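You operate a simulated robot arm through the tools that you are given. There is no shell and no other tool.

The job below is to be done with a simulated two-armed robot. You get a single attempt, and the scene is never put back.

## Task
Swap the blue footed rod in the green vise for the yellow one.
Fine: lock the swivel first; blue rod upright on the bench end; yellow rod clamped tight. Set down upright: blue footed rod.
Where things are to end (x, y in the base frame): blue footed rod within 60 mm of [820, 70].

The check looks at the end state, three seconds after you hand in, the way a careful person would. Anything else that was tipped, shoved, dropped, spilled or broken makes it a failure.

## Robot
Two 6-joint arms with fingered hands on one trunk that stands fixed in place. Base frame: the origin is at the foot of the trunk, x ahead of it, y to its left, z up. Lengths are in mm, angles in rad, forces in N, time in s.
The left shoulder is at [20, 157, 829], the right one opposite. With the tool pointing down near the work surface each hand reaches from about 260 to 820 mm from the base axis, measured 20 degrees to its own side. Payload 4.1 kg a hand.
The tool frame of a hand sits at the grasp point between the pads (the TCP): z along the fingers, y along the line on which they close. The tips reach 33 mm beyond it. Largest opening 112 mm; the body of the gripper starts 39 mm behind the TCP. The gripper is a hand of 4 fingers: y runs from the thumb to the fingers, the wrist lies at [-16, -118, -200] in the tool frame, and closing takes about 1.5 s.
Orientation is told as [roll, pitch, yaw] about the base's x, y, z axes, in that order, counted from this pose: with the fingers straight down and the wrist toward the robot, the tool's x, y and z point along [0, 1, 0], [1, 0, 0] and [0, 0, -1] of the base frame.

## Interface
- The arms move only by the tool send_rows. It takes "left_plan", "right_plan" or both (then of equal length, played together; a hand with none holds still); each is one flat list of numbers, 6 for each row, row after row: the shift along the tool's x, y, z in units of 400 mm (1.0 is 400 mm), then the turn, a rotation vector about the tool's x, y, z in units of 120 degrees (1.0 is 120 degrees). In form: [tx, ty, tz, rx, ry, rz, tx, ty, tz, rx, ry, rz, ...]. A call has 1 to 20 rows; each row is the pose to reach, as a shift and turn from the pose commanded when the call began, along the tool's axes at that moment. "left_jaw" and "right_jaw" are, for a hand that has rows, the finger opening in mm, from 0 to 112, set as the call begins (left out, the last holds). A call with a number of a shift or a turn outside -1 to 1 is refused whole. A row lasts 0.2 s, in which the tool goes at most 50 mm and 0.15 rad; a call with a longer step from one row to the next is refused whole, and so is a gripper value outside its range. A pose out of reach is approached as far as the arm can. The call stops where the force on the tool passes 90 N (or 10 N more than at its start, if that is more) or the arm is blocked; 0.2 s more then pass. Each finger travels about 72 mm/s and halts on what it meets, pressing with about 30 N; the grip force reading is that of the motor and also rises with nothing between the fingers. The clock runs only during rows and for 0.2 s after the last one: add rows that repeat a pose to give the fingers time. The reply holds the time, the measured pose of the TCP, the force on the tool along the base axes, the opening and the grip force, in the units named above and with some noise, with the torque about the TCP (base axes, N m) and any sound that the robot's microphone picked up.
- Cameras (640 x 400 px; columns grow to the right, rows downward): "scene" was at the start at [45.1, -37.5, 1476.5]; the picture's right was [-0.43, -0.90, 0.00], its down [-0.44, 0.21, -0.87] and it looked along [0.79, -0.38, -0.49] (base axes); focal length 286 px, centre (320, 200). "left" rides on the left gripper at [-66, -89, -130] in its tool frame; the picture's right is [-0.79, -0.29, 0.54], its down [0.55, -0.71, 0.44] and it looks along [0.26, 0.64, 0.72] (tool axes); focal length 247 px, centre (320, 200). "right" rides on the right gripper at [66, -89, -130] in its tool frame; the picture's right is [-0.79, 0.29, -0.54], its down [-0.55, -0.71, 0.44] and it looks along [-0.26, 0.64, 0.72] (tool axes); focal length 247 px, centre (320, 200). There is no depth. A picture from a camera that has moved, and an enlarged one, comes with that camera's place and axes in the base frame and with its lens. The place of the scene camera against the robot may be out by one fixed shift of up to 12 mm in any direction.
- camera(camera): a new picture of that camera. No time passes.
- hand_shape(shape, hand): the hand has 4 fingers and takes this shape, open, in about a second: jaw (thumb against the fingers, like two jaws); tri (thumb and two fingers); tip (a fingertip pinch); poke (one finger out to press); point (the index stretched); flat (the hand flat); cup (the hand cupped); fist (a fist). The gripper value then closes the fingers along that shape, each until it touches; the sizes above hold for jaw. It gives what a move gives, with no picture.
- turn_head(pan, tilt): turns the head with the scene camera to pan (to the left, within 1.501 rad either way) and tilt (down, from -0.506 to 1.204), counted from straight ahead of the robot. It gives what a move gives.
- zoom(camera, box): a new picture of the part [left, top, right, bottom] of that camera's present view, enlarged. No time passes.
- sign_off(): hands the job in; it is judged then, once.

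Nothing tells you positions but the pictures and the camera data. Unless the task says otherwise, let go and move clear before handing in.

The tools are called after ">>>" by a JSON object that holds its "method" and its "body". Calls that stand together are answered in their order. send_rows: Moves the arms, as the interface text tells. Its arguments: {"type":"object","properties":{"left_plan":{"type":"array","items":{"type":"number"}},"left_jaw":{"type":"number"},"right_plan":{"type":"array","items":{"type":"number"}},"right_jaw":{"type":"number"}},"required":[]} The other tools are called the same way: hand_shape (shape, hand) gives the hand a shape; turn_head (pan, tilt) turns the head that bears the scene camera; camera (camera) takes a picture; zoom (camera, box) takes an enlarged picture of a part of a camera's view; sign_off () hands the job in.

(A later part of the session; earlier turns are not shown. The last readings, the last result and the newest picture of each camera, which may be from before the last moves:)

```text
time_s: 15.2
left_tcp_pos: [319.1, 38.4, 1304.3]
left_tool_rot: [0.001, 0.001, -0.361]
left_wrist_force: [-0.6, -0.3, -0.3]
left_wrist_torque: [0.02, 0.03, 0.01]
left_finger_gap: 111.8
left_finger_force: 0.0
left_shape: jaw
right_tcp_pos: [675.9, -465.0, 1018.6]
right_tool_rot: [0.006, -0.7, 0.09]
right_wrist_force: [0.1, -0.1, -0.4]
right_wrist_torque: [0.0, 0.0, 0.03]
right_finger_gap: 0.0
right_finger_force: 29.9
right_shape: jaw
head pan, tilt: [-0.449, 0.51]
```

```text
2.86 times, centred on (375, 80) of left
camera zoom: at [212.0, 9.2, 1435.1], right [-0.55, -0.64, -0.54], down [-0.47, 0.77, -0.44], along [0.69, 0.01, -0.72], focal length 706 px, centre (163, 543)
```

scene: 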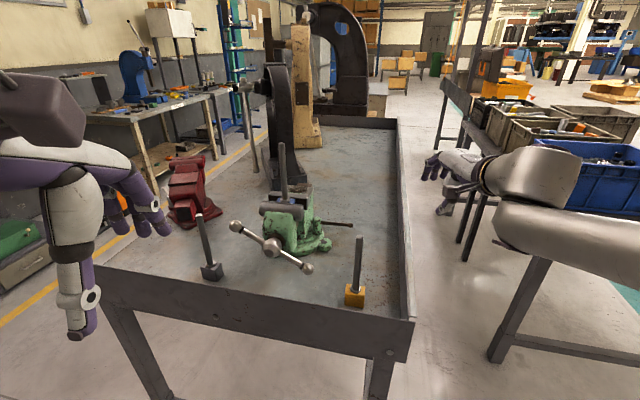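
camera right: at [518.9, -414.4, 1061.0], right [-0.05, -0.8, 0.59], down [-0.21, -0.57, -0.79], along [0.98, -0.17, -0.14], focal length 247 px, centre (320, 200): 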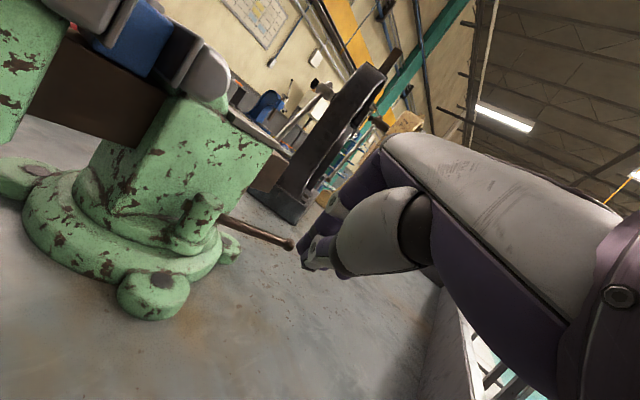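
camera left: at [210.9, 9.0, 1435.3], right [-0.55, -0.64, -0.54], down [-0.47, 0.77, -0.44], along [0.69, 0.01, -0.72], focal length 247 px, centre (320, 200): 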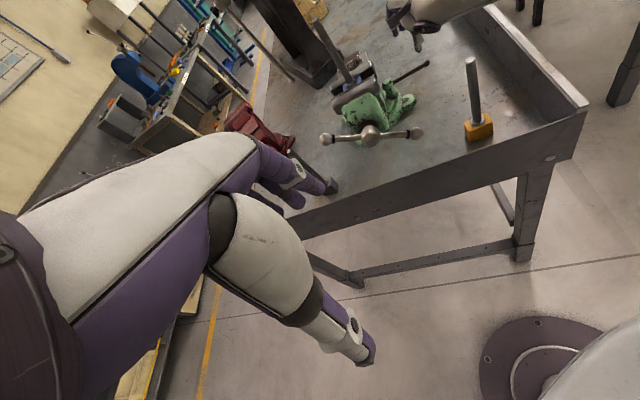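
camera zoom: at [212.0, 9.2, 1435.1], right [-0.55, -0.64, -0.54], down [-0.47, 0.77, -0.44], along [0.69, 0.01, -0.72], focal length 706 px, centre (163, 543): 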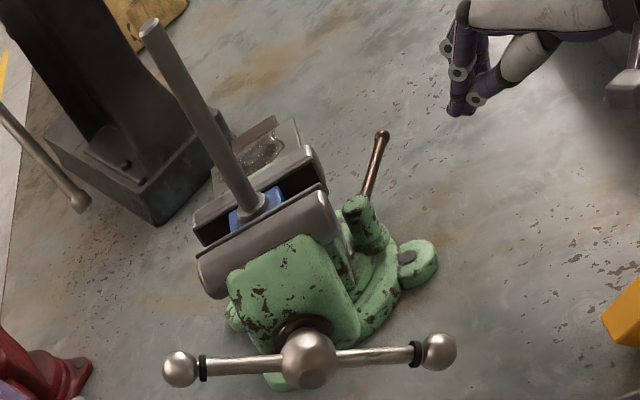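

The vise hasn't moved, and the lever now rests against its stop after about 50° of travel. Next I'll bring the right hand round to hold the blue rod from the side while the left turns the handle, starting by retracting and levelling its fingers.

>>> {"method": "send_rows", "body": {"right_plan": [0.003, 0, -0.085, -0.0594, 0, 0, 0.006, 0, -0.17, -0.1187, 0, 0, 0.01, 0, -0.255, -0.178, 0, 0, 0.013, 0, -0.34, -0.2374, 0, 0, 0.016, 0, -0.425, -0.2968, 0, 0, 0.02, 0, -0.51, -0.3561, 0, 0, 0.022, -0.005, -0.6, -0.4155, 0, 0], "right_jaw": 80}}

>>> {"method": "camera", "body": {"camera": "scene"}}

>>> {"method": "camera", "body": {"camera": "right"}}

```text
time_s: 16.9
left_tcp_pos: [318.2, 37.9, 1304.2]
left_tool_rot: [0.001, -0.001, -0.361]
left_wrist_force: [-0.5, -0.9, 0.4]
left_wrist_torque: [0.0, 0.01, 0.01]
left_finger_gap: 111.9
left_finger_force: 0.0
left_shape: jaw
right_tcp_pos: [520.8, -471.2, 1203.1]
right_tool_rot: [1.854, -1.565, -1.758]
right_wrist_force: [-0.5, -0.7, 0.1]
right_wrist_torque: [-0.02, 0.03, 0.06]
right_finger_gap: 79.8
right_finger_force: 0.0
right_shape: jaw
head pan, tilt: [-0.449, 0.51]
```

```text
taken
```

scene: 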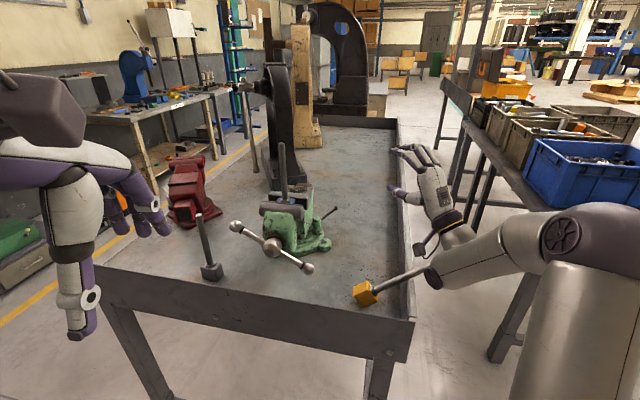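

```text
taken
camera right: at [384.7, -418.2, 1113.5], right [-0.46, -0.84, 0.28], down [0.49, -0.51, -0.71], along [0.74, -0.19, 0.64], focal length 247 px, centre (320, 200)
```

right: 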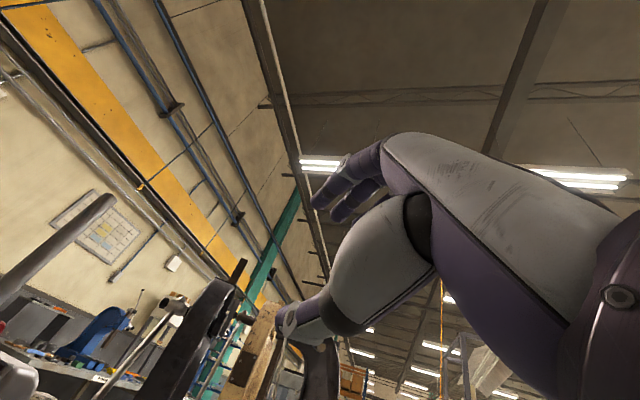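

The yellow rod has been knocked over by the right forearm. I'll look closely at how it is lying before moving anything.

>>> {"method": "zoom", "body": {"camera": "scene", "box": [330, 230, 470, 330]}}

>>> {"method": "zoom", "body": {"camera": "left", "box": [420, 40, 600, 180]}}

>>> {"method": "camera", "body": {"camera": "left"}}

```text
4.00 times, centred on (400, 280) of scene
camera zoom: at [45.3, -37.6, 1476.5], right [-0.43, -0.9, 0.0], down [-0.44, 0.21, -0.87], along [0.79, -0.38, -0.49], focal length 1145 px, centre (0, -120)
```

zoom: 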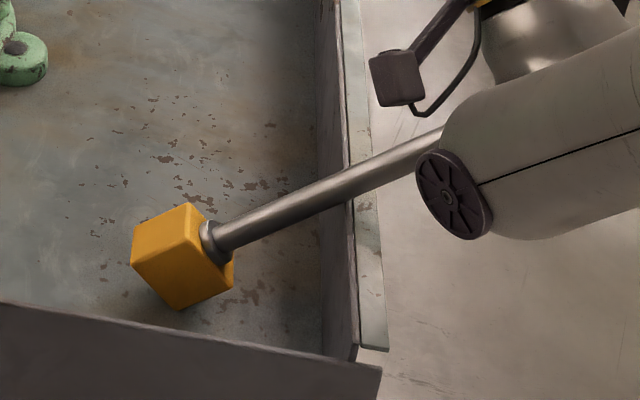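

```text
2.86 times, centred on (510, 110) of left
camera zoom: at [211.9, 9.2, 1435.2], right [-0.55, -0.64, -0.54], down [-0.47, 0.77, -0.44], along [0.69, 0.01, -0.72], focal length 706 px, centre (-223, 457)
```

zoom: 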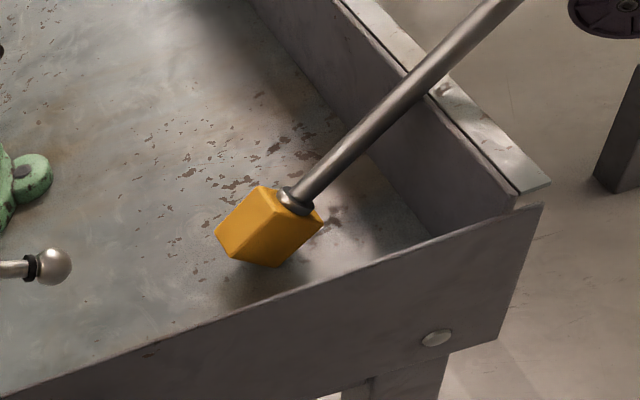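

```text
taken
camera left: at [211.9, 9.2, 1435.2], right [-0.55, -0.64, -0.54], down [-0.47, 0.77, -0.44], along [0.69, 0.01, -0.72], focal length 247 px, centre (320, 200)
```

left: 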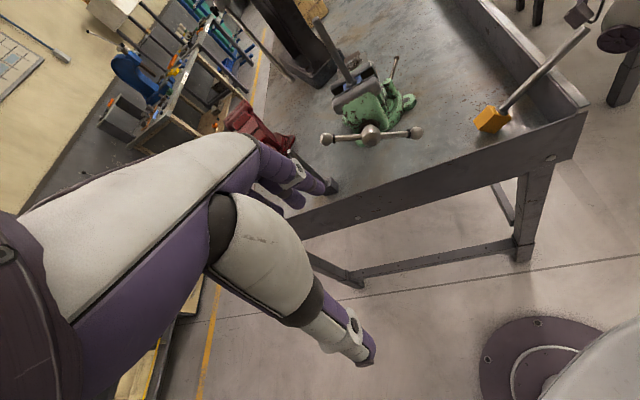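

The yellow rod is leaning, with its rod across the right side lip and its foot edge on the bench. It's recoverable later, and meanwhile it's lower and less in the way. I'll raise the right arm straight up, clear of it, and check that it stays put.

>>> {"method": "send_rows", "body": {"right_plan": [0, 0.05, 0, 0, 0, 0, 0, 0.1, 0, 0, 0, 0, 0, 0.15, 0, 0, 0, 0, 0, 0.2, 0, 0, 0, 0]}}

>>> {"method": "camera", "body": {"camera": "scene"}}

>>> {"method": "zoom", "body": {"camera": "left", "box": [440, 0, 640, 160]}}

```text
time_s: 17.9
left_tcp_pos: [319.1, 38.9, 1304.6]
left_tool_rot: [0.001, 0.0, -0.362]
left_wrist_force: [0.1, 0.2, 0.6]
left_wrist_torque: [0.04, 0.03, 0.03]
left_finger_gap: 111.7
left_finger_force: 0.1
left_shape: jaw
right_tcp_pos: [522.1, -472.7, 1281.6]
right_tool_rot: [1.382, -1.567, -1.289]
right_wrist_force: [-0.1, 1.4, -0.2]
right_wrist_torque: [-0.03, 0.03, 0.01]
right_finger_gap: 79.5
right_finger_force: 0.1
right_shape: jaw
head pan, tilt: [-0.449, 0.51]
```

```text
taken
```

scene: 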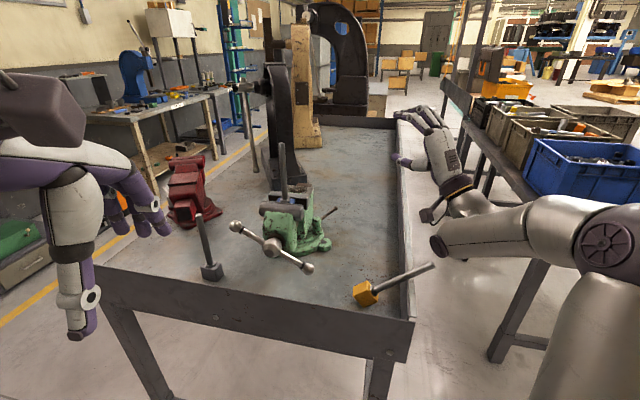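

```text
2.50 times, centred on (540, 80) of left
camera zoom: at [211.8, 9.1, 1435.2], right [-0.55, -0.64, -0.54], down [-0.47, 0.77, -0.44], along [0.69, 0.01, -0.72], focal length 617 px, centre (-230, 500)
```

zoom: 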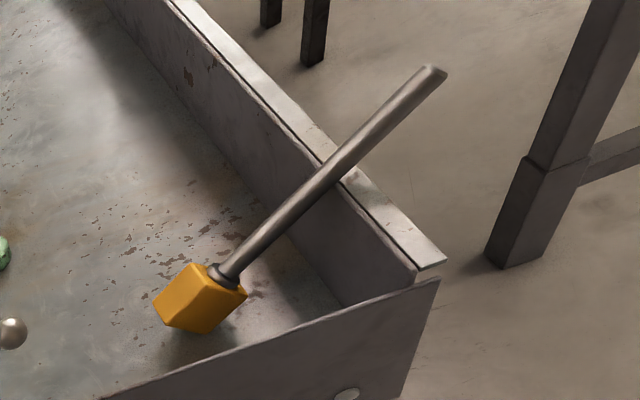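

The yellow rod is resting stably on the lip. Now I'll roll the right hand a quarter turn (tool x up, wrist to the left) and move towards the blue rod at a safe height.

>>> {"method": "send_rows", "body": {"right_plan": [0.0202, -0.0186, 0.0105, 0, 0, 0.0682, 0.0405, -0.0373, 0.0209, 0, 0, 0.1364, 0.0607, -0.0559, 0.0314, 0, 0, 0.2045, 0.0809, -0.0745, 0.0418, 0, 0, 0.2727, 0.1011, -0.0932, 0.0523, 0, 0, 0.3409, 0.1214, -0.1118, 0.0627, 0, 0, 0.4091, 0.1416, -0.1305, 0.0732, 0, 0, 0.4773, 0.1618, -0.1491, 0.0836, 0, 0, 0.5455, 0.182, -0.1677, 0.0941, 0, 0, 0.6136, 0.2023, -0.1864, 0.1045, 0, 0, 0.6818, 0.2225, -0.205, 0.115, 0, 0, 0.75], "right_jaw": 80}}

>>> {"method": "camera", "body": {"camera": "scene"}}

>>> {"method": "camera", "body": {"camera": "right"}}

```text
time_s: 20.2
left_tcp_pos: [318.5, 38.1, 1304.1]
left_tool_rot: [0.0, 0.001, -0.363]
left_wrist_force: [0.1, 0.1, -0.3]
left_wrist_torque: [0.0, 0.01, 0.01]
left_finger_gap: 111.9
left_finger_force: 0.1
left_shape: jaw
right_tcp_pos: [559.0, -380.0, 1201.1]
right_tool_rot: [1.571, 0.006, -1.477]
right_wrist_force: [-0.5, -0.1, -0.1]
right_wrist_torque: [-0.02, 0.0, -0.01]
right_finger_gap: 80.1
right_finger_force: 0.0
right_shape: jaw
head pan, tilt: [-0.449, 0.51]
```

```text
taken
```

scene: 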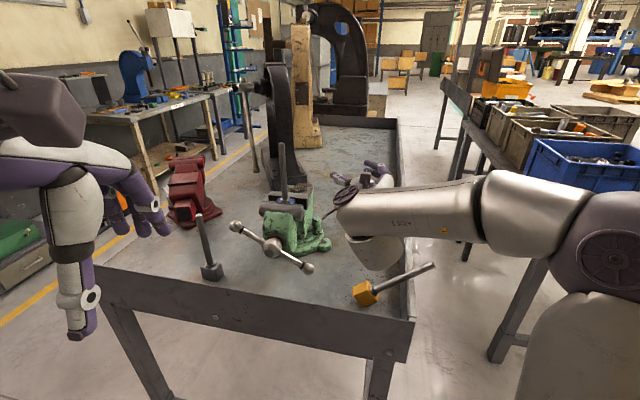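

```text
taken
camera right: at [420.5, -304.0, 1266.7], right [-0.51, -0.33, -0.79], down [0.37, 0.75, -0.55], along [0.78, -0.57, -0.26], focal length 247 px, centre (320, 200)
```

right: 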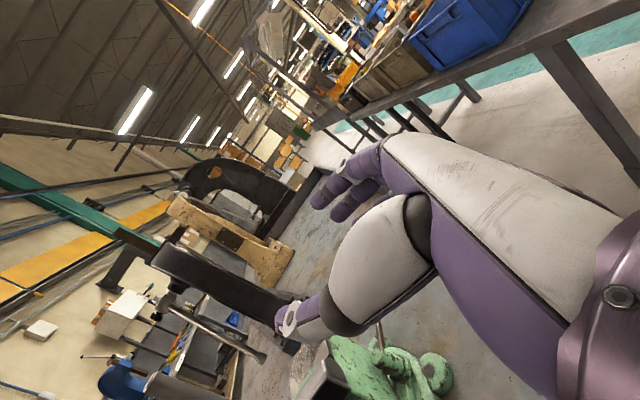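

The roll worked. Now I'll align the heading to about 22° and go to a pre-grasp point 120 mm short of the blue rod at z 1160.

>>> {"method": "send_rows", "body": {"right_plan": [-0.0256, -0.0435, 0.045, 0.0346, 0, 0, -0.0513, -0.087, 0.09, 0.0693, 0, 0, -0.0769, -0.1305, 0.135, 0.1039, 0, 0, -0.1025, -0.174, 0.18, 0.1385, 0, 0]}}

>>> {"method": "zoom", "body": {"camera": "scene", "box": [220, 110, 400, 250]}}

>>> {"method": "camera", "body": {"camera": "right"}}

>>> {"method": "zoom", "body": {"camera": "left", "box": [290, 0, 470, 140]}}

```text
time_s: 21.2
left_tcp_pos: [317.8, 37.6, 1304.8]
left_tool_rot: [0.001, 0.0, -0.362]
left_wrist_force: [-1.2, -0.3, 0.9]
left_wrist_torque: [0.0, 0.0, -0.01]
left_finger_gap: 112.0
left_finger_force: 0.0
left_shape: jaw
right_tcp_pos: [623.7, -302.6, 1159.8]
right_tool_rot: [1.571, 0.003, -1.186]
right_wrist_force: [0.5, 0.9, 0.3]
right_wrist_torque: [0.01, -0.01, 0.0]
right_finger_gap: 80.0
right_finger_force: 0.0
right_shape: jaw
head pan, tilt: [-0.449, 0.51]
```

```text
2.86 times, centred on (310, 180) of scene
camera zoom: at [44.8, -37.6, 1476.6], right [-0.43, -0.9, 0.0], down [-0.44, 0.21, -0.87], along [0.79, -0.38, -0.49], focal length 818 px, centre (349, 257)
```

zoom: 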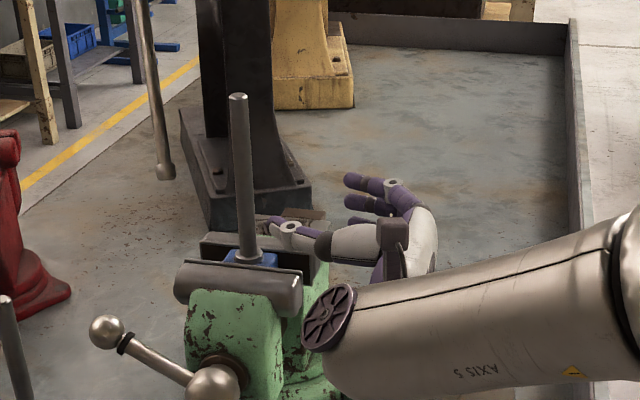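

```text
taken
camera right: at [469.8, -270.5, 1225.2], right [-0.39, -0.46, -0.79], down [0.14, 0.82, -0.55], along [0.91, -0.32, -0.26], focal length 247 px, centre (320, 200)
```

right: 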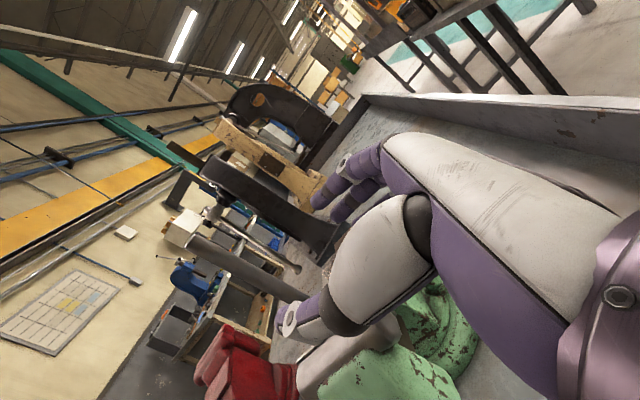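

```text
2.86 times, centred on (380, 70) of left
camera zoom: at [211.5, 9.1, 1435.2], right [-0.55, -0.64, -0.54], down [-0.47, 0.77, -0.44], along [0.69, 0.01, -0.72], focal length 706 px, centre (149, 571)
```

zoom: 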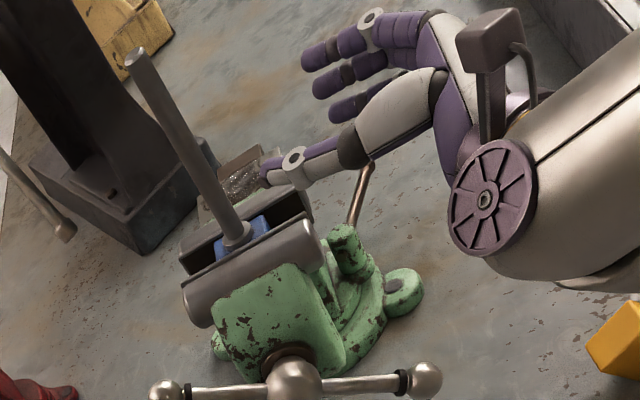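

The rod lines up between the thumb (left) and fingers (right). I'll move forward so it sits in the grasp.

>>> {"method": "send_rows", "body": {"right_plan": [0, 0, 0.09, 0, 0, 0, 0, 0, 0.18, 0, 0, 0, 0, 0, 0.285, 0, 0, 0]}}

>>> {"method": "zoom", "body": {"camera": "scene", "box": [220, 110, 400, 250]}}

>>> {"method": "camera", "body": {"camera": "right"}}

>>> {"method": "zoom", "body": {"camera": "left", "box": [290, 0, 470, 140]}}

```text
time_s: 22.1
left_tcp_pos: [319.1, 37.6, 1303.7]
left_tool_rot: [-0.002, 0.0, -0.361]
left_wrist_force: [0.0, -0.2, 0.2]
left_wrist_torque: [0.02, 0.0, 0.02]
left_finger_gap: 111.7
left_finger_force: 0.0
left_shape: jaw
right_tcp_pos: [729.8, -260.3, 1161.2]
right_tool_rot: [1.573, 0.004, -1.186]
right_wrist_force: [-0.4, -1.0, 0.4]
right_wrist_torque: [0.02, 0.01, 0.01]
right_finger_gap: 79.8
right_finger_force: 0.0
right_shape: jaw
head pan, tilt: [-0.449, 0.51]
```

```text
2.86 times, centred on (310, 180) of scene
camera zoom: at [44.6, -37.7, 1476.6], right [-0.43, -0.9, 0.0], down [-0.44, 0.21, -0.87], along [0.79, -0.38, -0.49], focal length 818 px, centre (349, 257)
```

zoom: 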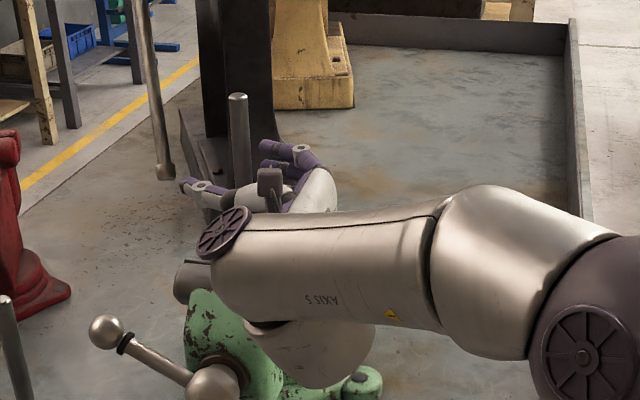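

```text
taken
camera right: at [574.9, -227.7, 1227.0], right [-0.39, -0.46, -0.79], down [0.14, 0.82, -0.55], along [0.91, -0.32, -0.26], focal length 247 px, centre (320, 200)
```

right: 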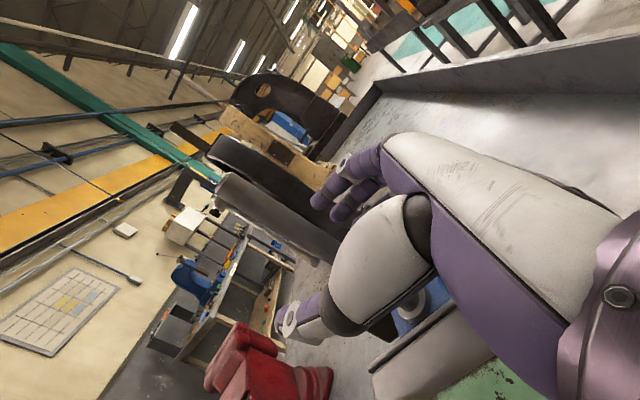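

```text
2.86 times, centred on (380, 70) of left
camera zoom: at [211.3, 9.0, 1435.2], right [-0.55, -0.64, -0.54], down [-0.47, 0.77, -0.44], along [0.69, 0.01, -0.72], focal length 706 px, centre (149, 571)
```

zoom: 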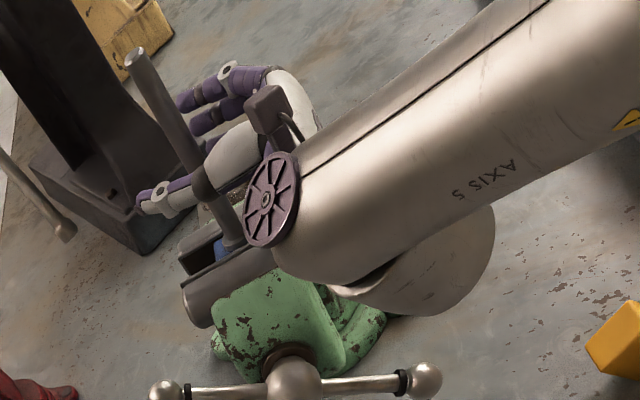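

The rod is within the grasp. I'll check the clearance between the right wrist and the vise handle before closing.

>>> {"method": "zoom", "body": {"camera": "scene", "box": [250, 120, 400, 260]}}

>>> {"method": "zoom", "body": {"camera": "left", "box": [300, 20, 480, 160]}}

```text
2.86 times, centred on (325, 190) of scene
camera zoom: at [44.6, -37.7, 1476.6], right [-0.43, -0.9, 0.0], down [-0.44, 0.21, -0.87], along [0.79, -0.38, -0.49], focal length 818 px, centre (306, 229)
```

zoom: 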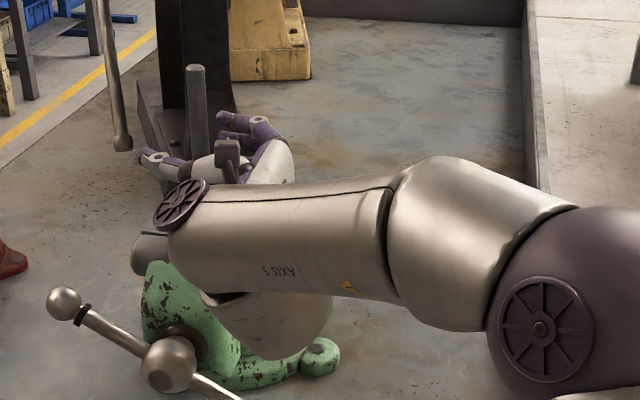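

```text
2.86 times, centred on (390, 90) of left
camera zoom: at [211.3, 9.0, 1435.2], right [-0.55, -0.64, -0.54], down [-0.47, 0.77, -0.44], along [0.69, 0.01, -0.72], focal length 706 px, centre (120, 514)
```

zoom: 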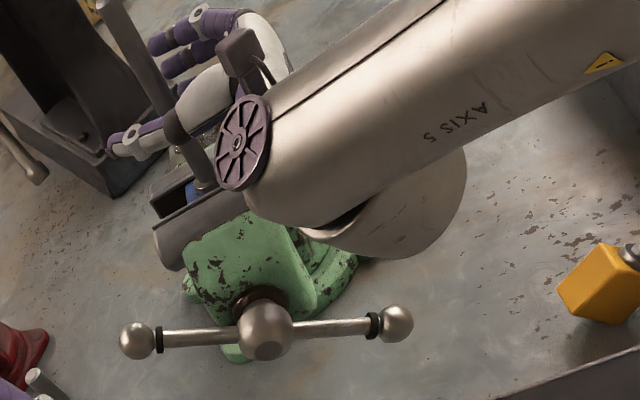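

There's about 100 mm between the wrist and the bar's sweep. I'll close the right hand on the blue rod.

>>> {"method": "send_rows", "body": {"right_plan": [0, 0, 0.01, 0, 0, 0, 0, 0, 0.01, 0, 0, 0, 0, 0, 0.01, 0, 0, 0, 0, 0, 0.01, 0, 0, 0, 0, 0, 0.01, 0, 0, 0, 0, 0, 0.01, 0, 0, 0, 0, 0, 0.01, 0, 0, 0, 0, 0, 0.01, 0, 0, 0], "right_jaw": 0}}

>>> {"method": "camera", "body": {"camera": "right"}}

>>> {"method": "zoom", "body": {"camera": "left", "box": [300, 0, 430, 100]}}

```text
time_s: 23.9
left_tcp_pos: [319.4, 39.3, 1303.8]
left_tool_rot: [0.0, 0.0, -0.362]
left_wrist_force: [-0.1, 0.1, 0.1]
left_wrist_torque: [-0.03, 0.03, 0.02]
left_finger_gap: 111.9
left_finger_force: 0.1
left_shape: jaw
right_tcp_pos: [733.2, -258.0, 1159.1]
right_tool_rot: [1.571, 0.004, -1.184]
right_wrist_force: [3.6, 6.1, 1.1]
right_wrist_torque: [-0.01, 0.02, -0.03]
right_finger_gap: 0.0
right_finger_force: 30.2
right_shape: jaw
head pan, tilt: [-0.449, 0.51]
```

```text
taken
camera right: at [579.1, -225.3, 1226.1], right [-0.39, -0.46, -0.79], down [0.14, 0.82, -0.55], along [0.91, -0.32, -0.26], focal length 247 px, centre (320, 200)
```

right: 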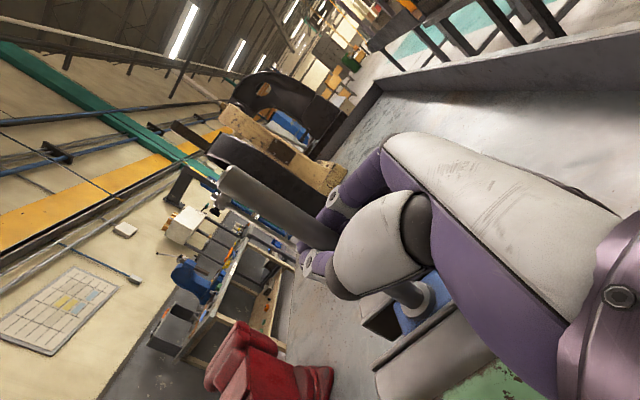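

```text
4.00 times, centred on (365, 50) of left
camera zoom: at [211.9, 9.6, 1435.2], right [-0.55, -0.64, -0.54], down [-0.47, 0.77, -0.44], along [0.69, 0.01, -0.72], focal length 988 px, centre (140, 800)
```

zoom: 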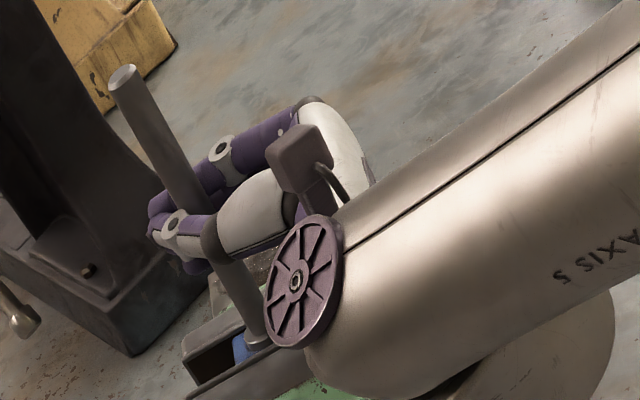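

The gap reads 0 even though the rod should be inside the grasp, so I'll look closely at whether it's really held.

>>> {"method": "zoom", "body": {"camera": "right", "box": [260, 150, 460, 320]}}

>>> {"method": "zoom", "body": {"camera": "scene", "box": [260, 130, 330, 190]}}

>>> {"method": "zoom", "body": {"camera": "left", "box": [310, 10, 380, 80]}}

```text
2.35 times, centred on (360, 235) of right
camera zoom: at [579.1, -225.3, 1226.1], right [-0.39, -0.46, -0.79], down [0.14, 0.82, -0.55], along [0.91, -0.32, -0.26], focal length 581 px, centre (226, 118)
```

zoom: 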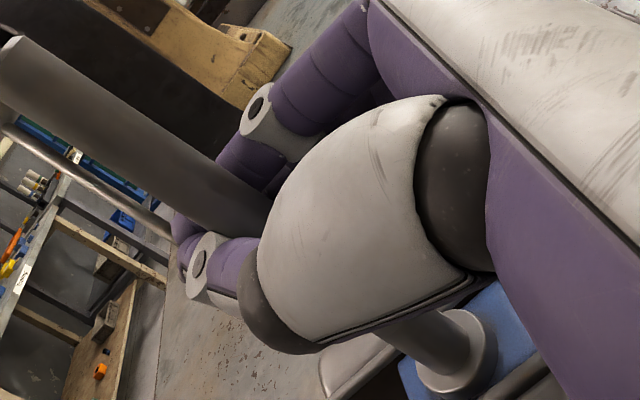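

```text
6.67 times, centred on (295, 160) of scene
camera zoom: at [45.2, -37.2, 1476.5], right [-0.43, -0.9, 0.0], down [-0.44, 0.21, -0.87], along [0.79, -0.38, -0.49], focal length 1908 px, centre (487, 467)
```

zoom: 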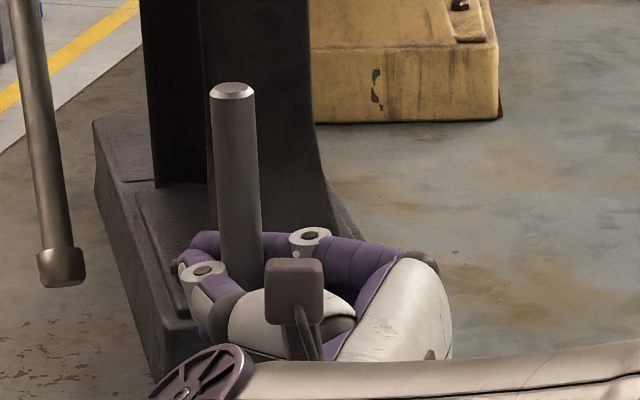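

```text
5.71 times, centred on (345, 45) of left
camera zoom: at [211.9, 9.6, 1435.2], right [-0.55, -0.64, -0.54], down [-0.47, 0.77, -0.44], along [0.69, 0.01, -0.72], focal length 1411 px, centre (177, 1086)
```

zoom: 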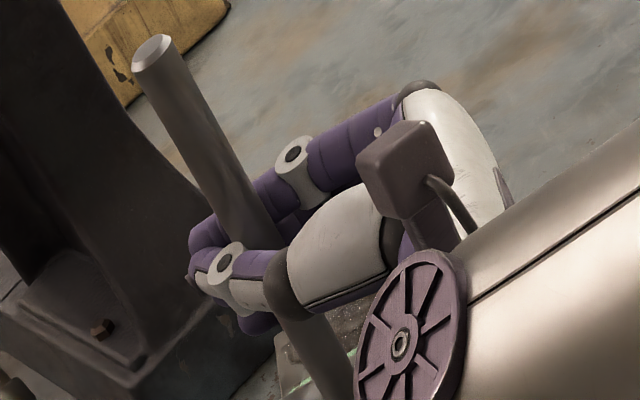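

The rod is only caged: the fingertips closed beyond it. I'll open, back off about 18 mm so the pads pinch it, and close again.

>>> {"method": "send_rows", "body": {"right_plan": [0, 0, 0, 0, 0, 0, 0, 0, 0, 0, 0, 0, 0, 0, 0, 0, 0, 0, 0, 0, 0, 0, 0, 0, 0, 0, -0.02, 0, 0, 0, 0, 0, -0.045, 0, 0, 0], "right_jaw": 50}}

>>> {"method": "send_rows", "body": {"right_plan": [0, 0, 0, 0, 0, 0, 0, 0, 0, 0, 0, 0, 0, 0, 0, 0, 0, 0, 0, 0, 0, 0, 0, 0, 0, 0, 0, 0, 0, 0, 0, 0, 0, 0, 0, 0, 0, 0, 0, 0, 0, 0], "right_jaw": 0}}

>>> {"method": "zoom", "body": {"camera": "right", "box": [200, 120, 460, 320]}}

>>> {"method": "zoom", "body": {"camera": "left", "box": [310, 10, 380, 80]}}

```text
time_s: 25.2
left_tcp_pos: [318.6, 38.8, 1304.1]
left_tool_rot: [0.0, -0.001, -0.362]
left_wrist_force: [-0.6, -0.4, 0.6]
left_wrist_torque: [0.02, -0.02, 0.0]
left_finger_gap: 111.6
left_finger_force: 0.1
left_shape: jaw
right_tcp_pos: [716.8, -264.6, 1160.0]
right_tool_rot: [1.572, 0.004, -1.186]
right_wrist_force: [0.4, 0.1, 0.2]
right_wrist_torque: [0.01, 0.01, 0.03]
right_finger_gap: 49.5
right_finger_force: 0.1
right_shape: jaw
head pan, tilt: [-0.449, 0.51]
```

```text
time_s: 26.9
left_tcp_pos: [319.1, 38.7, 1303.2]
left_tool_rot: [0.001, -0.001, -0.36]
left_wrist_force: [-0.7, 0.5, 0.3]
left_wrist_torque: [-0.01, 0.01, 0.03]
left_finger_gap: 111.7
left_finger_force: 0.1
left_shape: jaw
right_tcp_pos: [718.4, -265.1, 1160.5]
right_tool_rot: [1.571, 0.006, -1.186]
right_wrist_force: [8.6, 4.8, 1.1]
right_wrist_torque: [-0.11, -0.07, -0.02]
right_finger_gap: 7.6
right_finger_force: 30.5
right_shape: jaw
head pan, tilt: [-0.449, 0.51]
```

```text
2.00 times, centred on (330, 220) of right
camera zoom: at [562.6, -232.2, 1225.8], right [-0.39, -0.46, -0.79], down [0.14, 0.82, -0.55], along [0.91, -0.32, -0.26], focal length 494 px, centre (300, 160)
```

zoom: 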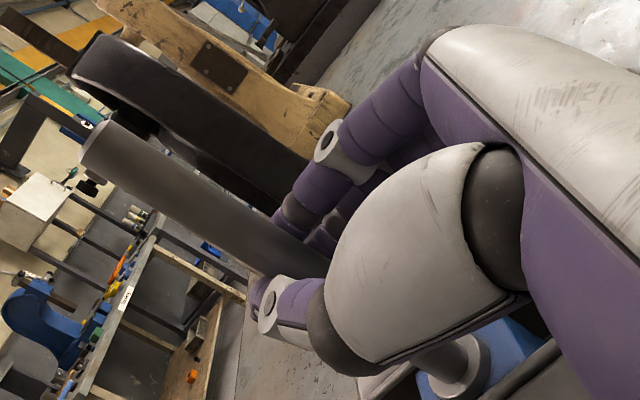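

```text
5.71 times, centred on (345, 45) of left
camera zoom: at [212.1, 9.5, 1435.1], right [-0.55, -0.64, -0.54], down [-0.47, 0.77, -0.44], along [0.69, 0.01, -0.72], focal length 1411 px, centre (177, 1086)
```

zoom: 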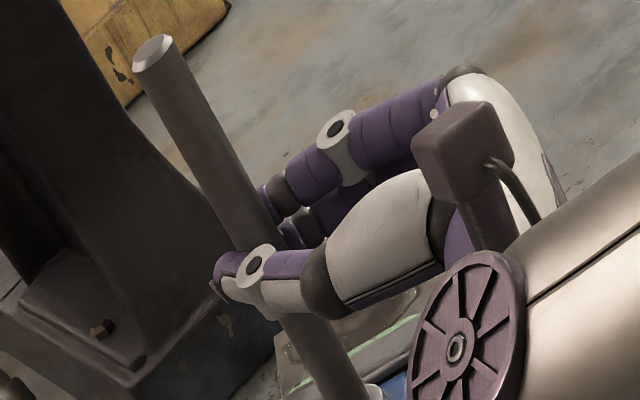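

The gap is now 7.6 mm, so it's pinched, but the fingertips still pull the rod inward. I'll shift back another 10 mm for a squarer pinch.

>>> {"method": "send_rows", "body": {"right_plan": [0, 0, 0, 0, 0, 0, 0, 0, 0, 0, 0, 0, 0, 0, 0, 0, 0, 0, 0, 0, 0, 0, 0, 0, 0, 0, -0.012, 0, 0, 0, 0, 0, -0.025, 0, 0, 0], "right_jaw": 50}}

>>> {"method": "send_rows", "body": {"right_plan": [0, 0, 0, 0, 0, 0, 0, 0, 0, 0, 0, 0, 0, 0, 0, 0, 0, 0, 0, 0, 0, 0, 0, 0, 0, 0, 0, 0, 0, 0, 0, 0, 0, 0, 0, 0, 0, 0, 0, 0, 0, 0], "right_jaw": 0}}

>>> {"method": "zoom", "body": {"camera": "right", "box": [200, 120, 460, 320]}}

>>> {"method": "zoom", "body": {"camera": "left", "box": [310, 10, 380, 80]}}

```text
time_s: 28.2
left_tcp_pos: [319.4, 37.9, 1303.8]
left_tool_rot: [0.0, 0.0, -0.36]
left_wrist_force: [0.3, 0.3, 0.0]
left_wrist_torque: [0.01, 0.02, 0.0]
left_finger_gap: 111.8
left_finger_force: 0.0
left_shape: jaw
right_tcp_pos: [708.0, -269.3, 1160.1]
right_tool_rot: [1.572, 0.004, -1.188]
right_wrist_force: [0.3, 0.6, -0.2]
right_wrist_torque: [0.06, 0.01, -0.01]
right_finger_gap: 49.6
right_finger_force: 0.0
right_shape: jaw
head pan, tilt: [-0.449, 0.51]
```

```text
time_s: 29.9
left_tcp_pos: [319.1, 38.4, 1304.0]
left_tool_rot: [0.001, 0.0, -0.362]
left_wrist_force: [-0.7, -0.2, 0.6]
left_wrist_torque: [0.0, 0.01, -0.03]
left_finger_gap: 112.0
left_finger_force: 0.1
left_shape: jaw
right_tcp_pos: [706.8, -268.7, 1159.5]
right_tool_rot: [1.572, 0.007, -1.186]
right_wrist_force: [0.1, 2.0, 0.8]
right_wrist_torque: [-0.1, -0.05, -0.01]
right_finger_gap: 11.5
right_finger_force: 30.4
right_shape: jaw
head pan, tilt: [-0.449, 0.51]
```

```text
2.00 times, centred on (330, 220) of right
camera zoom: at [553.1, -236.0, 1225.6], right [-0.39, -0.46, -0.79], down [0.14, 0.82, -0.55], along [0.91, -0.32, -0.26], focal length 494 px, centre (300, 160)
```

zoom: 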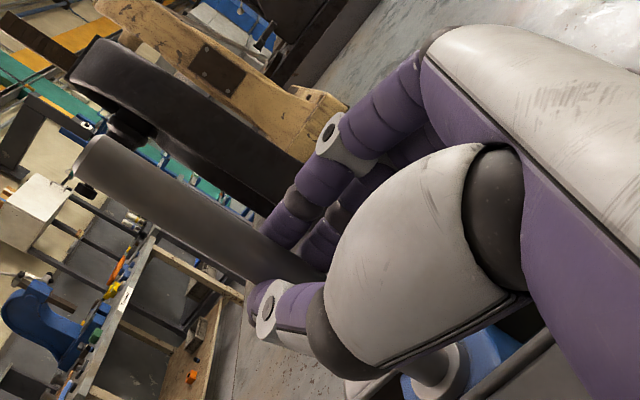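

```text
5.71 times, centred on (345, 45) of left
camera zoom: at [211.8, 9.3, 1435.2], right [-0.55, -0.64, -0.54], down [-0.47, 0.77, -0.44], along [0.69, 0.01, -0.72], focal length 1411 px, centre (177, 1086)
```

zoom: 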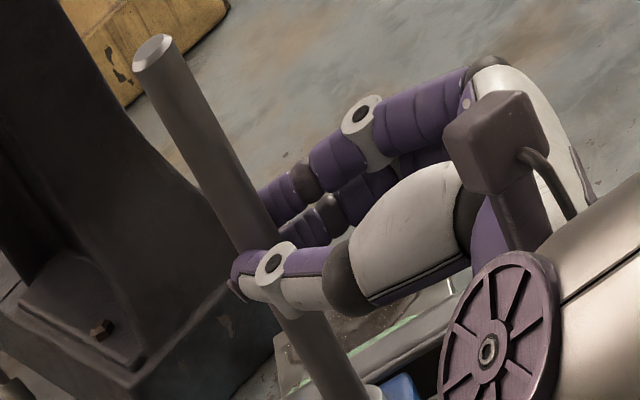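

The rod is now pinched squarely, with a gap of 11.5 mm and almost no side force. Next the left hand goes to the T-handle with fingers closed as a peg, pitched down and in line with the screw, stopping short at first.

>>> {"method": "send_rows", "body": {"left_plan": [-0.005, 0.0989, 0.0443, -0.0592, -0.0078, 0.0167, -0.01, 0.1977, 0.0886, -0.1185, -0.0155, 0.0333, -0.015, 0.2966, 0.1329, -0.1777, -0.0233, 0.05, -0.02, 0.3954, 0.1771, -0.2369, -0.0311, 0.0666, -0.025, 0.4943, 0.2214, -0.2961, -0.0389, 0.0833, -0.03, 0.5931, 0.2657, -0.3554, -0.0466, 0.0999, -0.035, 0.692, 0.31, -0.4146, -0.0544, 0.1166], "left_jaw": 0}}

>>> {"method": "camera", "body": {"camera": "scene"}}

>>> {"method": "camera", "body": {"camera": "left"}}

```text
time_s: 31.4
left_tcp_pos: [535.6, -120.2, 1240.1]
left_tool_rot: [0.008, -0.818, -0.568]
left_wrist_force: [0.4, -0.4, -0.9]
left_wrist_torque: [0.0, 0.02, 0.01]
left_finger_gap: 0.0
left_finger_force: 30.1
left_shape: jaw
left hand out of reach, approached as far as the arm can: row 6, 7
right_tcp_pos: [707.5, -268.5, 1159.7]
right_tool_rot: [1.57, 0.005, -1.188]
right_wrist_force: [1.0, 1.0, 1.4]
right_wrist_torque: [-0.11, -0.02, 0.04]
right_finger_gap: 11.7
right_finger_force: 30.0
right_shape: jaw
head pan, tilt: [-0.449, 0.51]
```

```text
taken
```

scene: 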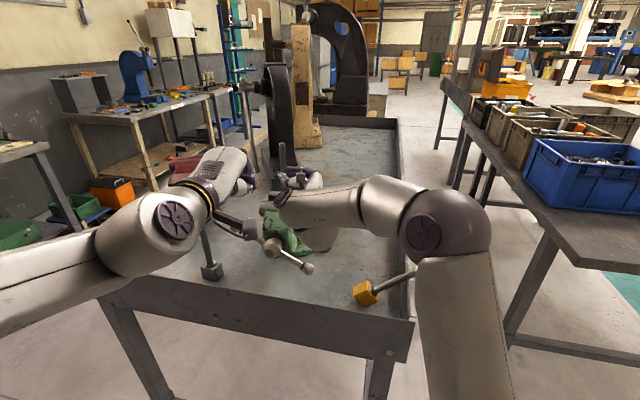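

```text
taken
camera left: at [368.0, -92.2, 1265.0], right [-0.26, -0.77, -0.58], down [0.15, 0.56, -0.81], along [0.95, -0.3, -0.02], focal length 247 px, centre (320, 200)
```

left: 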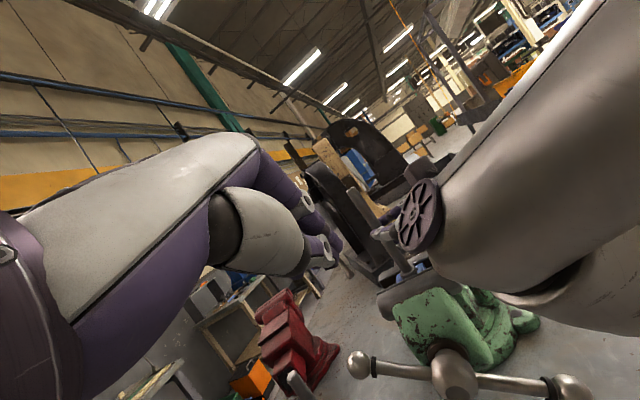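

The left arm stopped a little short, at a reach or joint limit in that pose. I'll try heading lower and more to the left, towards the upper-left end of the bar.

>>> {"method": "send_rows", "body": {"left_plan": [0.0473, -0.0193, 0.077, 0, 0, 0, 0.0947, -0.0387, 0.154, 0, 0, 0, 0.142, -0.058, 0.231, 0, 0, 0]}}

>>> {"method": "zoom", "body": {"camera": "scene", "box": [150, 110, 350, 290]}}

>>> {"method": "camera", "body": {"camera": "left"}}

```text
time_s: 32.2
left_tcp_pos: [596.8, -137.3, 1194.9]
left_tool_rot: [0.019, -0.786, -0.535]
left_wrist_force: [0.4, 0.8, -0.7]
left_wrist_torque: [-0.01, -0.04, -0.03]
left_finger_gap: 0.0
left_finger_force: 29.7
left_shape: jaw
left hand out of reach, approached as far as the arm can: row 1, 2, 3
right_tcp_pos: [707.3, -268.3, 1158.2]
right_tool_rot: [1.568, 0.006, -1.187]
right_wrist_force: [0.8, 0.7, 0.8]
right_wrist_torque: [-0.09, -0.05, 0.03]
right_finger_gap: 11.5
right_finger_force: 30.7
right_shape: jaw
head pan, tilt: [-0.449, 0.51]
```

```text
2.22 times, centred on (250, 200) of scene
camera zoom: at [45.1, -37.7, 1476.5], right [-0.43, -0.9, 0.0], down [-0.44, 0.21, -0.87], along [0.79, -0.38, -0.49], focal length 636 px, centre (476, 200)
```

zoom: 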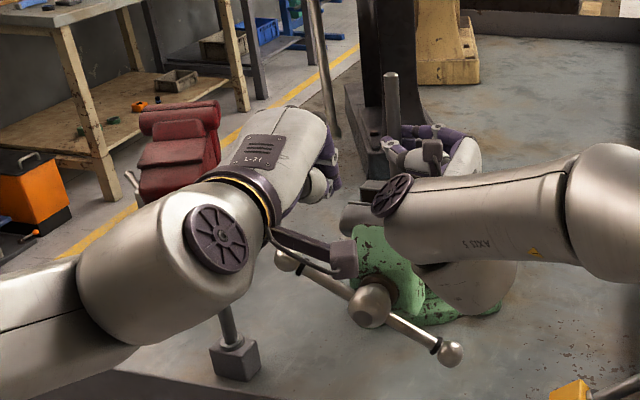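

```text
taken
camera left: at [428.9, -117.4, 1223.2], right [-0.24, -0.77, -0.59], down [0.11, 0.59, -0.8], along [0.97, -0.26, -0.05], focal length 247 px, centre (320, 200)
```

left: 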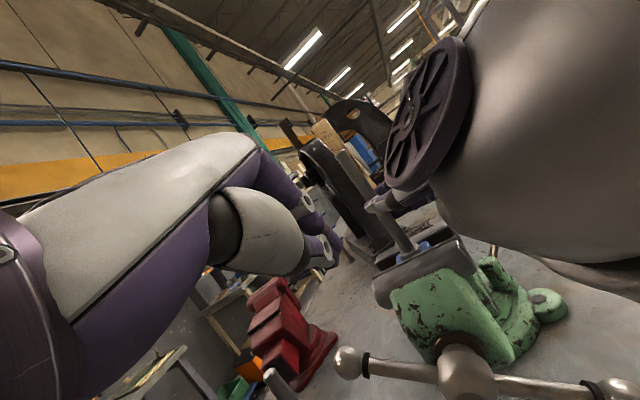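

The left arm has trouble reaching with the fingers pointing that far inward. I'll try a less inward heading and a steeper downward finger, moving to just above the upper-left arm of the bar.

>>> {"method": "send_rows", "body": {"left_plan": [0.0314, -0.0147, 0.0427, 0.0282, 0.0101, -0.0127, 0.0627, -0.0294, 0.0855, 0.0563, 0.0202, -0.0255, 0.0941, -0.0441, 0.1282, 0.0845, 0.0303, -0.0382, 0.1255, -0.0588, 0.171, 0.1127, 0.0404, -0.0509]}}

>>> {"method": "zoom", "body": {"camera": "scene", "box": [150, 110, 350, 290]}}

>>> {"method": "camera", "body": {"camera": "left"}}

```text
time_s: 33.2
left_tcp_pos: [664.9, -76.1, 1095.2]
left_tool_rot: [0.002, -0.58, -0.429]
left_wrist_force: [-0.5, 0.3, -0.1]
left_wrist_torque: [-0.04, -0.01, 0.03]
left_finger_gap: 0.0
left_finger_force: 29.8
left_shape: jaw
left hand out of reach, approached as far as the arm can: row 1, 2
right_tcp_pos: [707.4, -269.9, 1158.5]
right_tool_rot: [1.571, 0.004, -1.186]
right_wrist_force: [-0.8, -0.6, -0.4]
right_wrist_torque: [-0.11, -0.01, -0.04]
right_finger_gap: 11.5
right_finger_force: 30.5
right_shape: jaw
head pan, tilt: [-0.449, 0.51]
```

```text
2.22 times, centred on (250, 200) of scene
camera zoom: at [45.0, -37.5, 1476.5], right [-0.43, -0.9, 0.0], down [-0.44, 0.21, -0.87], along [0.79, -0.38, -0.49], focal length 636 px, centre (476, 200)
```

zoom: 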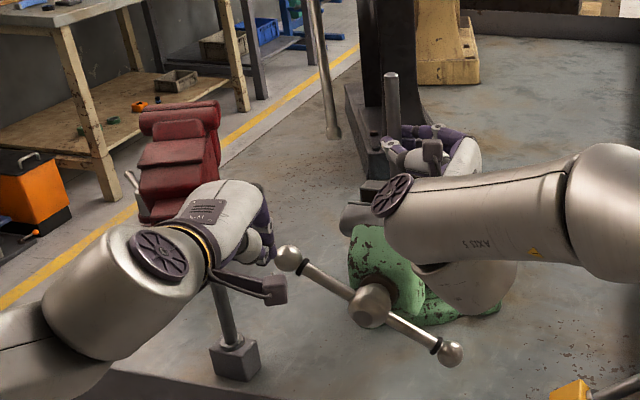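

```text
taken
camera left: at [504.2, -73.5, 1156.5], right [-0.28, -0.74, -0.61], down [-0.09, 0.65, -0.75], along [0.96, -0.15, -0.25], focal length 247 px, centre (320, 200)
```

left: 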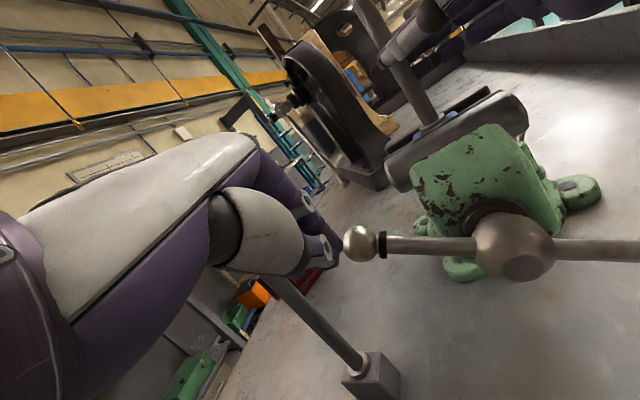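

That pose is reachable, and I now know the plan is measured from the commanded pose. The fingertips are just beside the bar's upper-left ball. I'll lift, move over the bar, and check.

>>> {"method": "send_rows", "body": {"left_plan": [0, 0.0548, -0.0836, 0, 0, 0, -0.055, 0.052, -0.0855, 0, 0, 0, -0.1105, 0.0488, -0.0875, 0, 0, 0]}}

>>> {"method": "zoom", "body": {"camera": "scene", "box": [170, 130, 330, 280]}}

>>> {"method": "camera", "body": {"camera": "left"}}

```text
time_s: 34.0
left_tcp_pos: [643.9, -114.9, 1135.2]
left_tool_rot: [0.002, -0.581, -0.431]
left_wrist_force: [-1.0, 0.2, 0.0]
left_wrist_torque: [-0.02, -0.04, 0.02]
left_finger_gap: 0.0
left_finger_force: 30.7
left_shape: jaw
right_tcp_pos: [707.9, -269.2, 1159.9]
right_tool_rot: [1.571, 0.005, -1.187]
right_wrist_force: [-0.5, 0.3, 0.2]
right_wrist_torque: [-0.1, -0.01, -0.01]
right_finger_gap: 11.8
right_finger_force: 29.6
right_shape: jaw
head pan, tilt: [-0.449, 0.51]
```

```text
2.67 times, centred on (250, 205) of scene
camera zoom: at [45.1, -37.4, 1476.5], right [-0.43, -0.9, 0.0], down [-0.44, 0.21, -0.87], along [0.79, -0.38, -0.49], focal length 763 px, centre (507, 187)
```

zoom: 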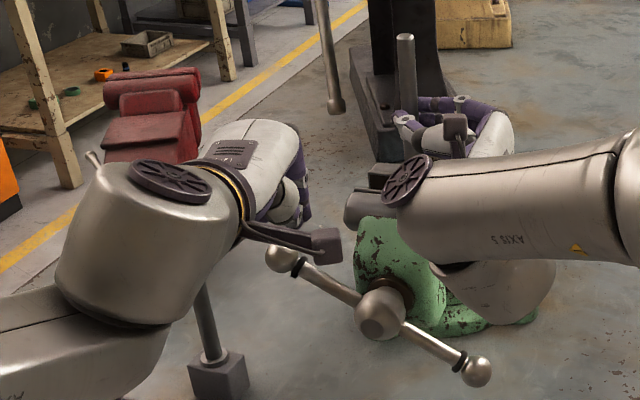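

```text
taken
camera left: at [483.2, -113.4, 1196.3], right [-0.28, -0.74, -0.61], down [-0.09, 0.65, -0.75], along [0.96, -0.15, -0.25], focal length 247 px, centre (320, 200)
```

left: 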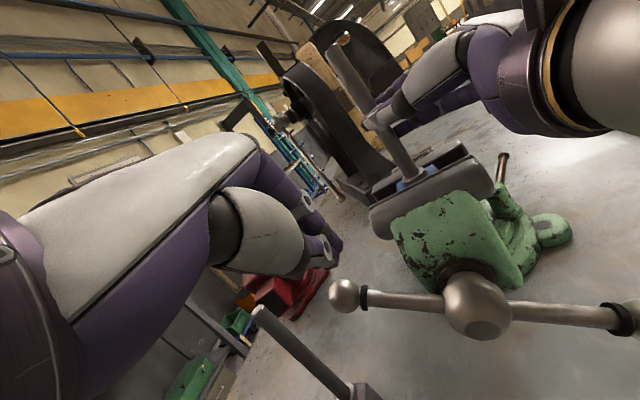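

The hand is over the bar. Pinching ball A along the screw direction lets it pivot in my grip while I swing it, so I'll open the left hand and line up above the ball with the fingers steeper.

>>> {"method": "send_rows", "body": {"left_plan": [0.0175, -0.003, -0.006, 0.029, 0, 0, 0.035, -0.006, -0.012, 0.0573, 0, 0, 0.0525, -0.009, -0.018, 0.086, 0, 0, 0.0525, -0.009, -0.018, 0.086, 0, 0, 0.0525, -0.009, -0.018, 0.086, 0, 0, 0.0525, -0.009, -0.018, 0.086, 0, 0], "left_jaw": 65}}

>>> {"method": "camera", "body": {"camera": "left"}}

>>> {"method": "zoom", "body": {"camera": "scene", "box": [170, 130, 330, 280]}}

```text
time_s: 35.5
left_tcp_pos: [645.3, -93.1, 1139.9]
left_tool_rot: [0.003, -0.401, -0.427]
left_wrist_force: [-0.1, -0.3, 0.3]
left_wrist_torque: [0.0, 0.01, 0.01]
left_finger_gap: 64.6
left_finger_force: 0.0
left_shape: jaw
right_tcp_pos: [708.0, -268.8, 1159.5]
right_tool_rot: [1.571, 0.005, -1.188]
right_wrist_force: [-1.2, -0.6, -1.0]
right_wrist_torque: [-0.16, 0.0, -0.01]
right_finger_gap: 11.6
right_finger_force: 30.3
right_shape: jaw
head pan, tilt: [-0.449, 0.51]
```

```text
taken
camera left: at [497.2, -96.7, 1226.2], right [-0.38, -0.7, -0.61], down [-0.21, 0.71, -0.68], along [0.9, -0.13, -0.41], focal length 247 px, centre (320, 200)
```

left: 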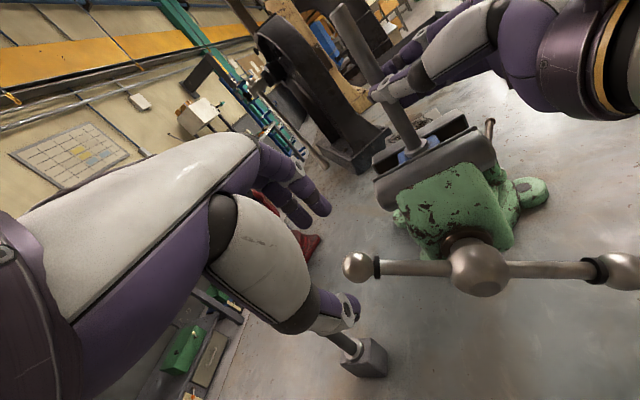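

```text
2.67 times, centred on (250, 205) of scene
camera zoom: at [45.1, -37.5, 1476.5], right [-0.43, -0.9, 0.0], down [-0.44, 0.21, -0.87], along [0.79, -0.38, -0.49], focal length 763 px, centre (507, 187)
```

zoom: 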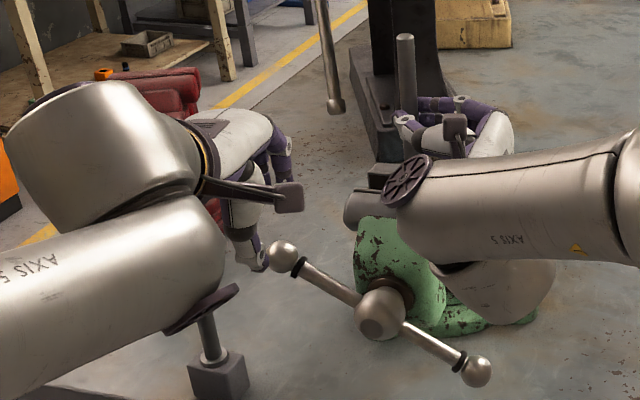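

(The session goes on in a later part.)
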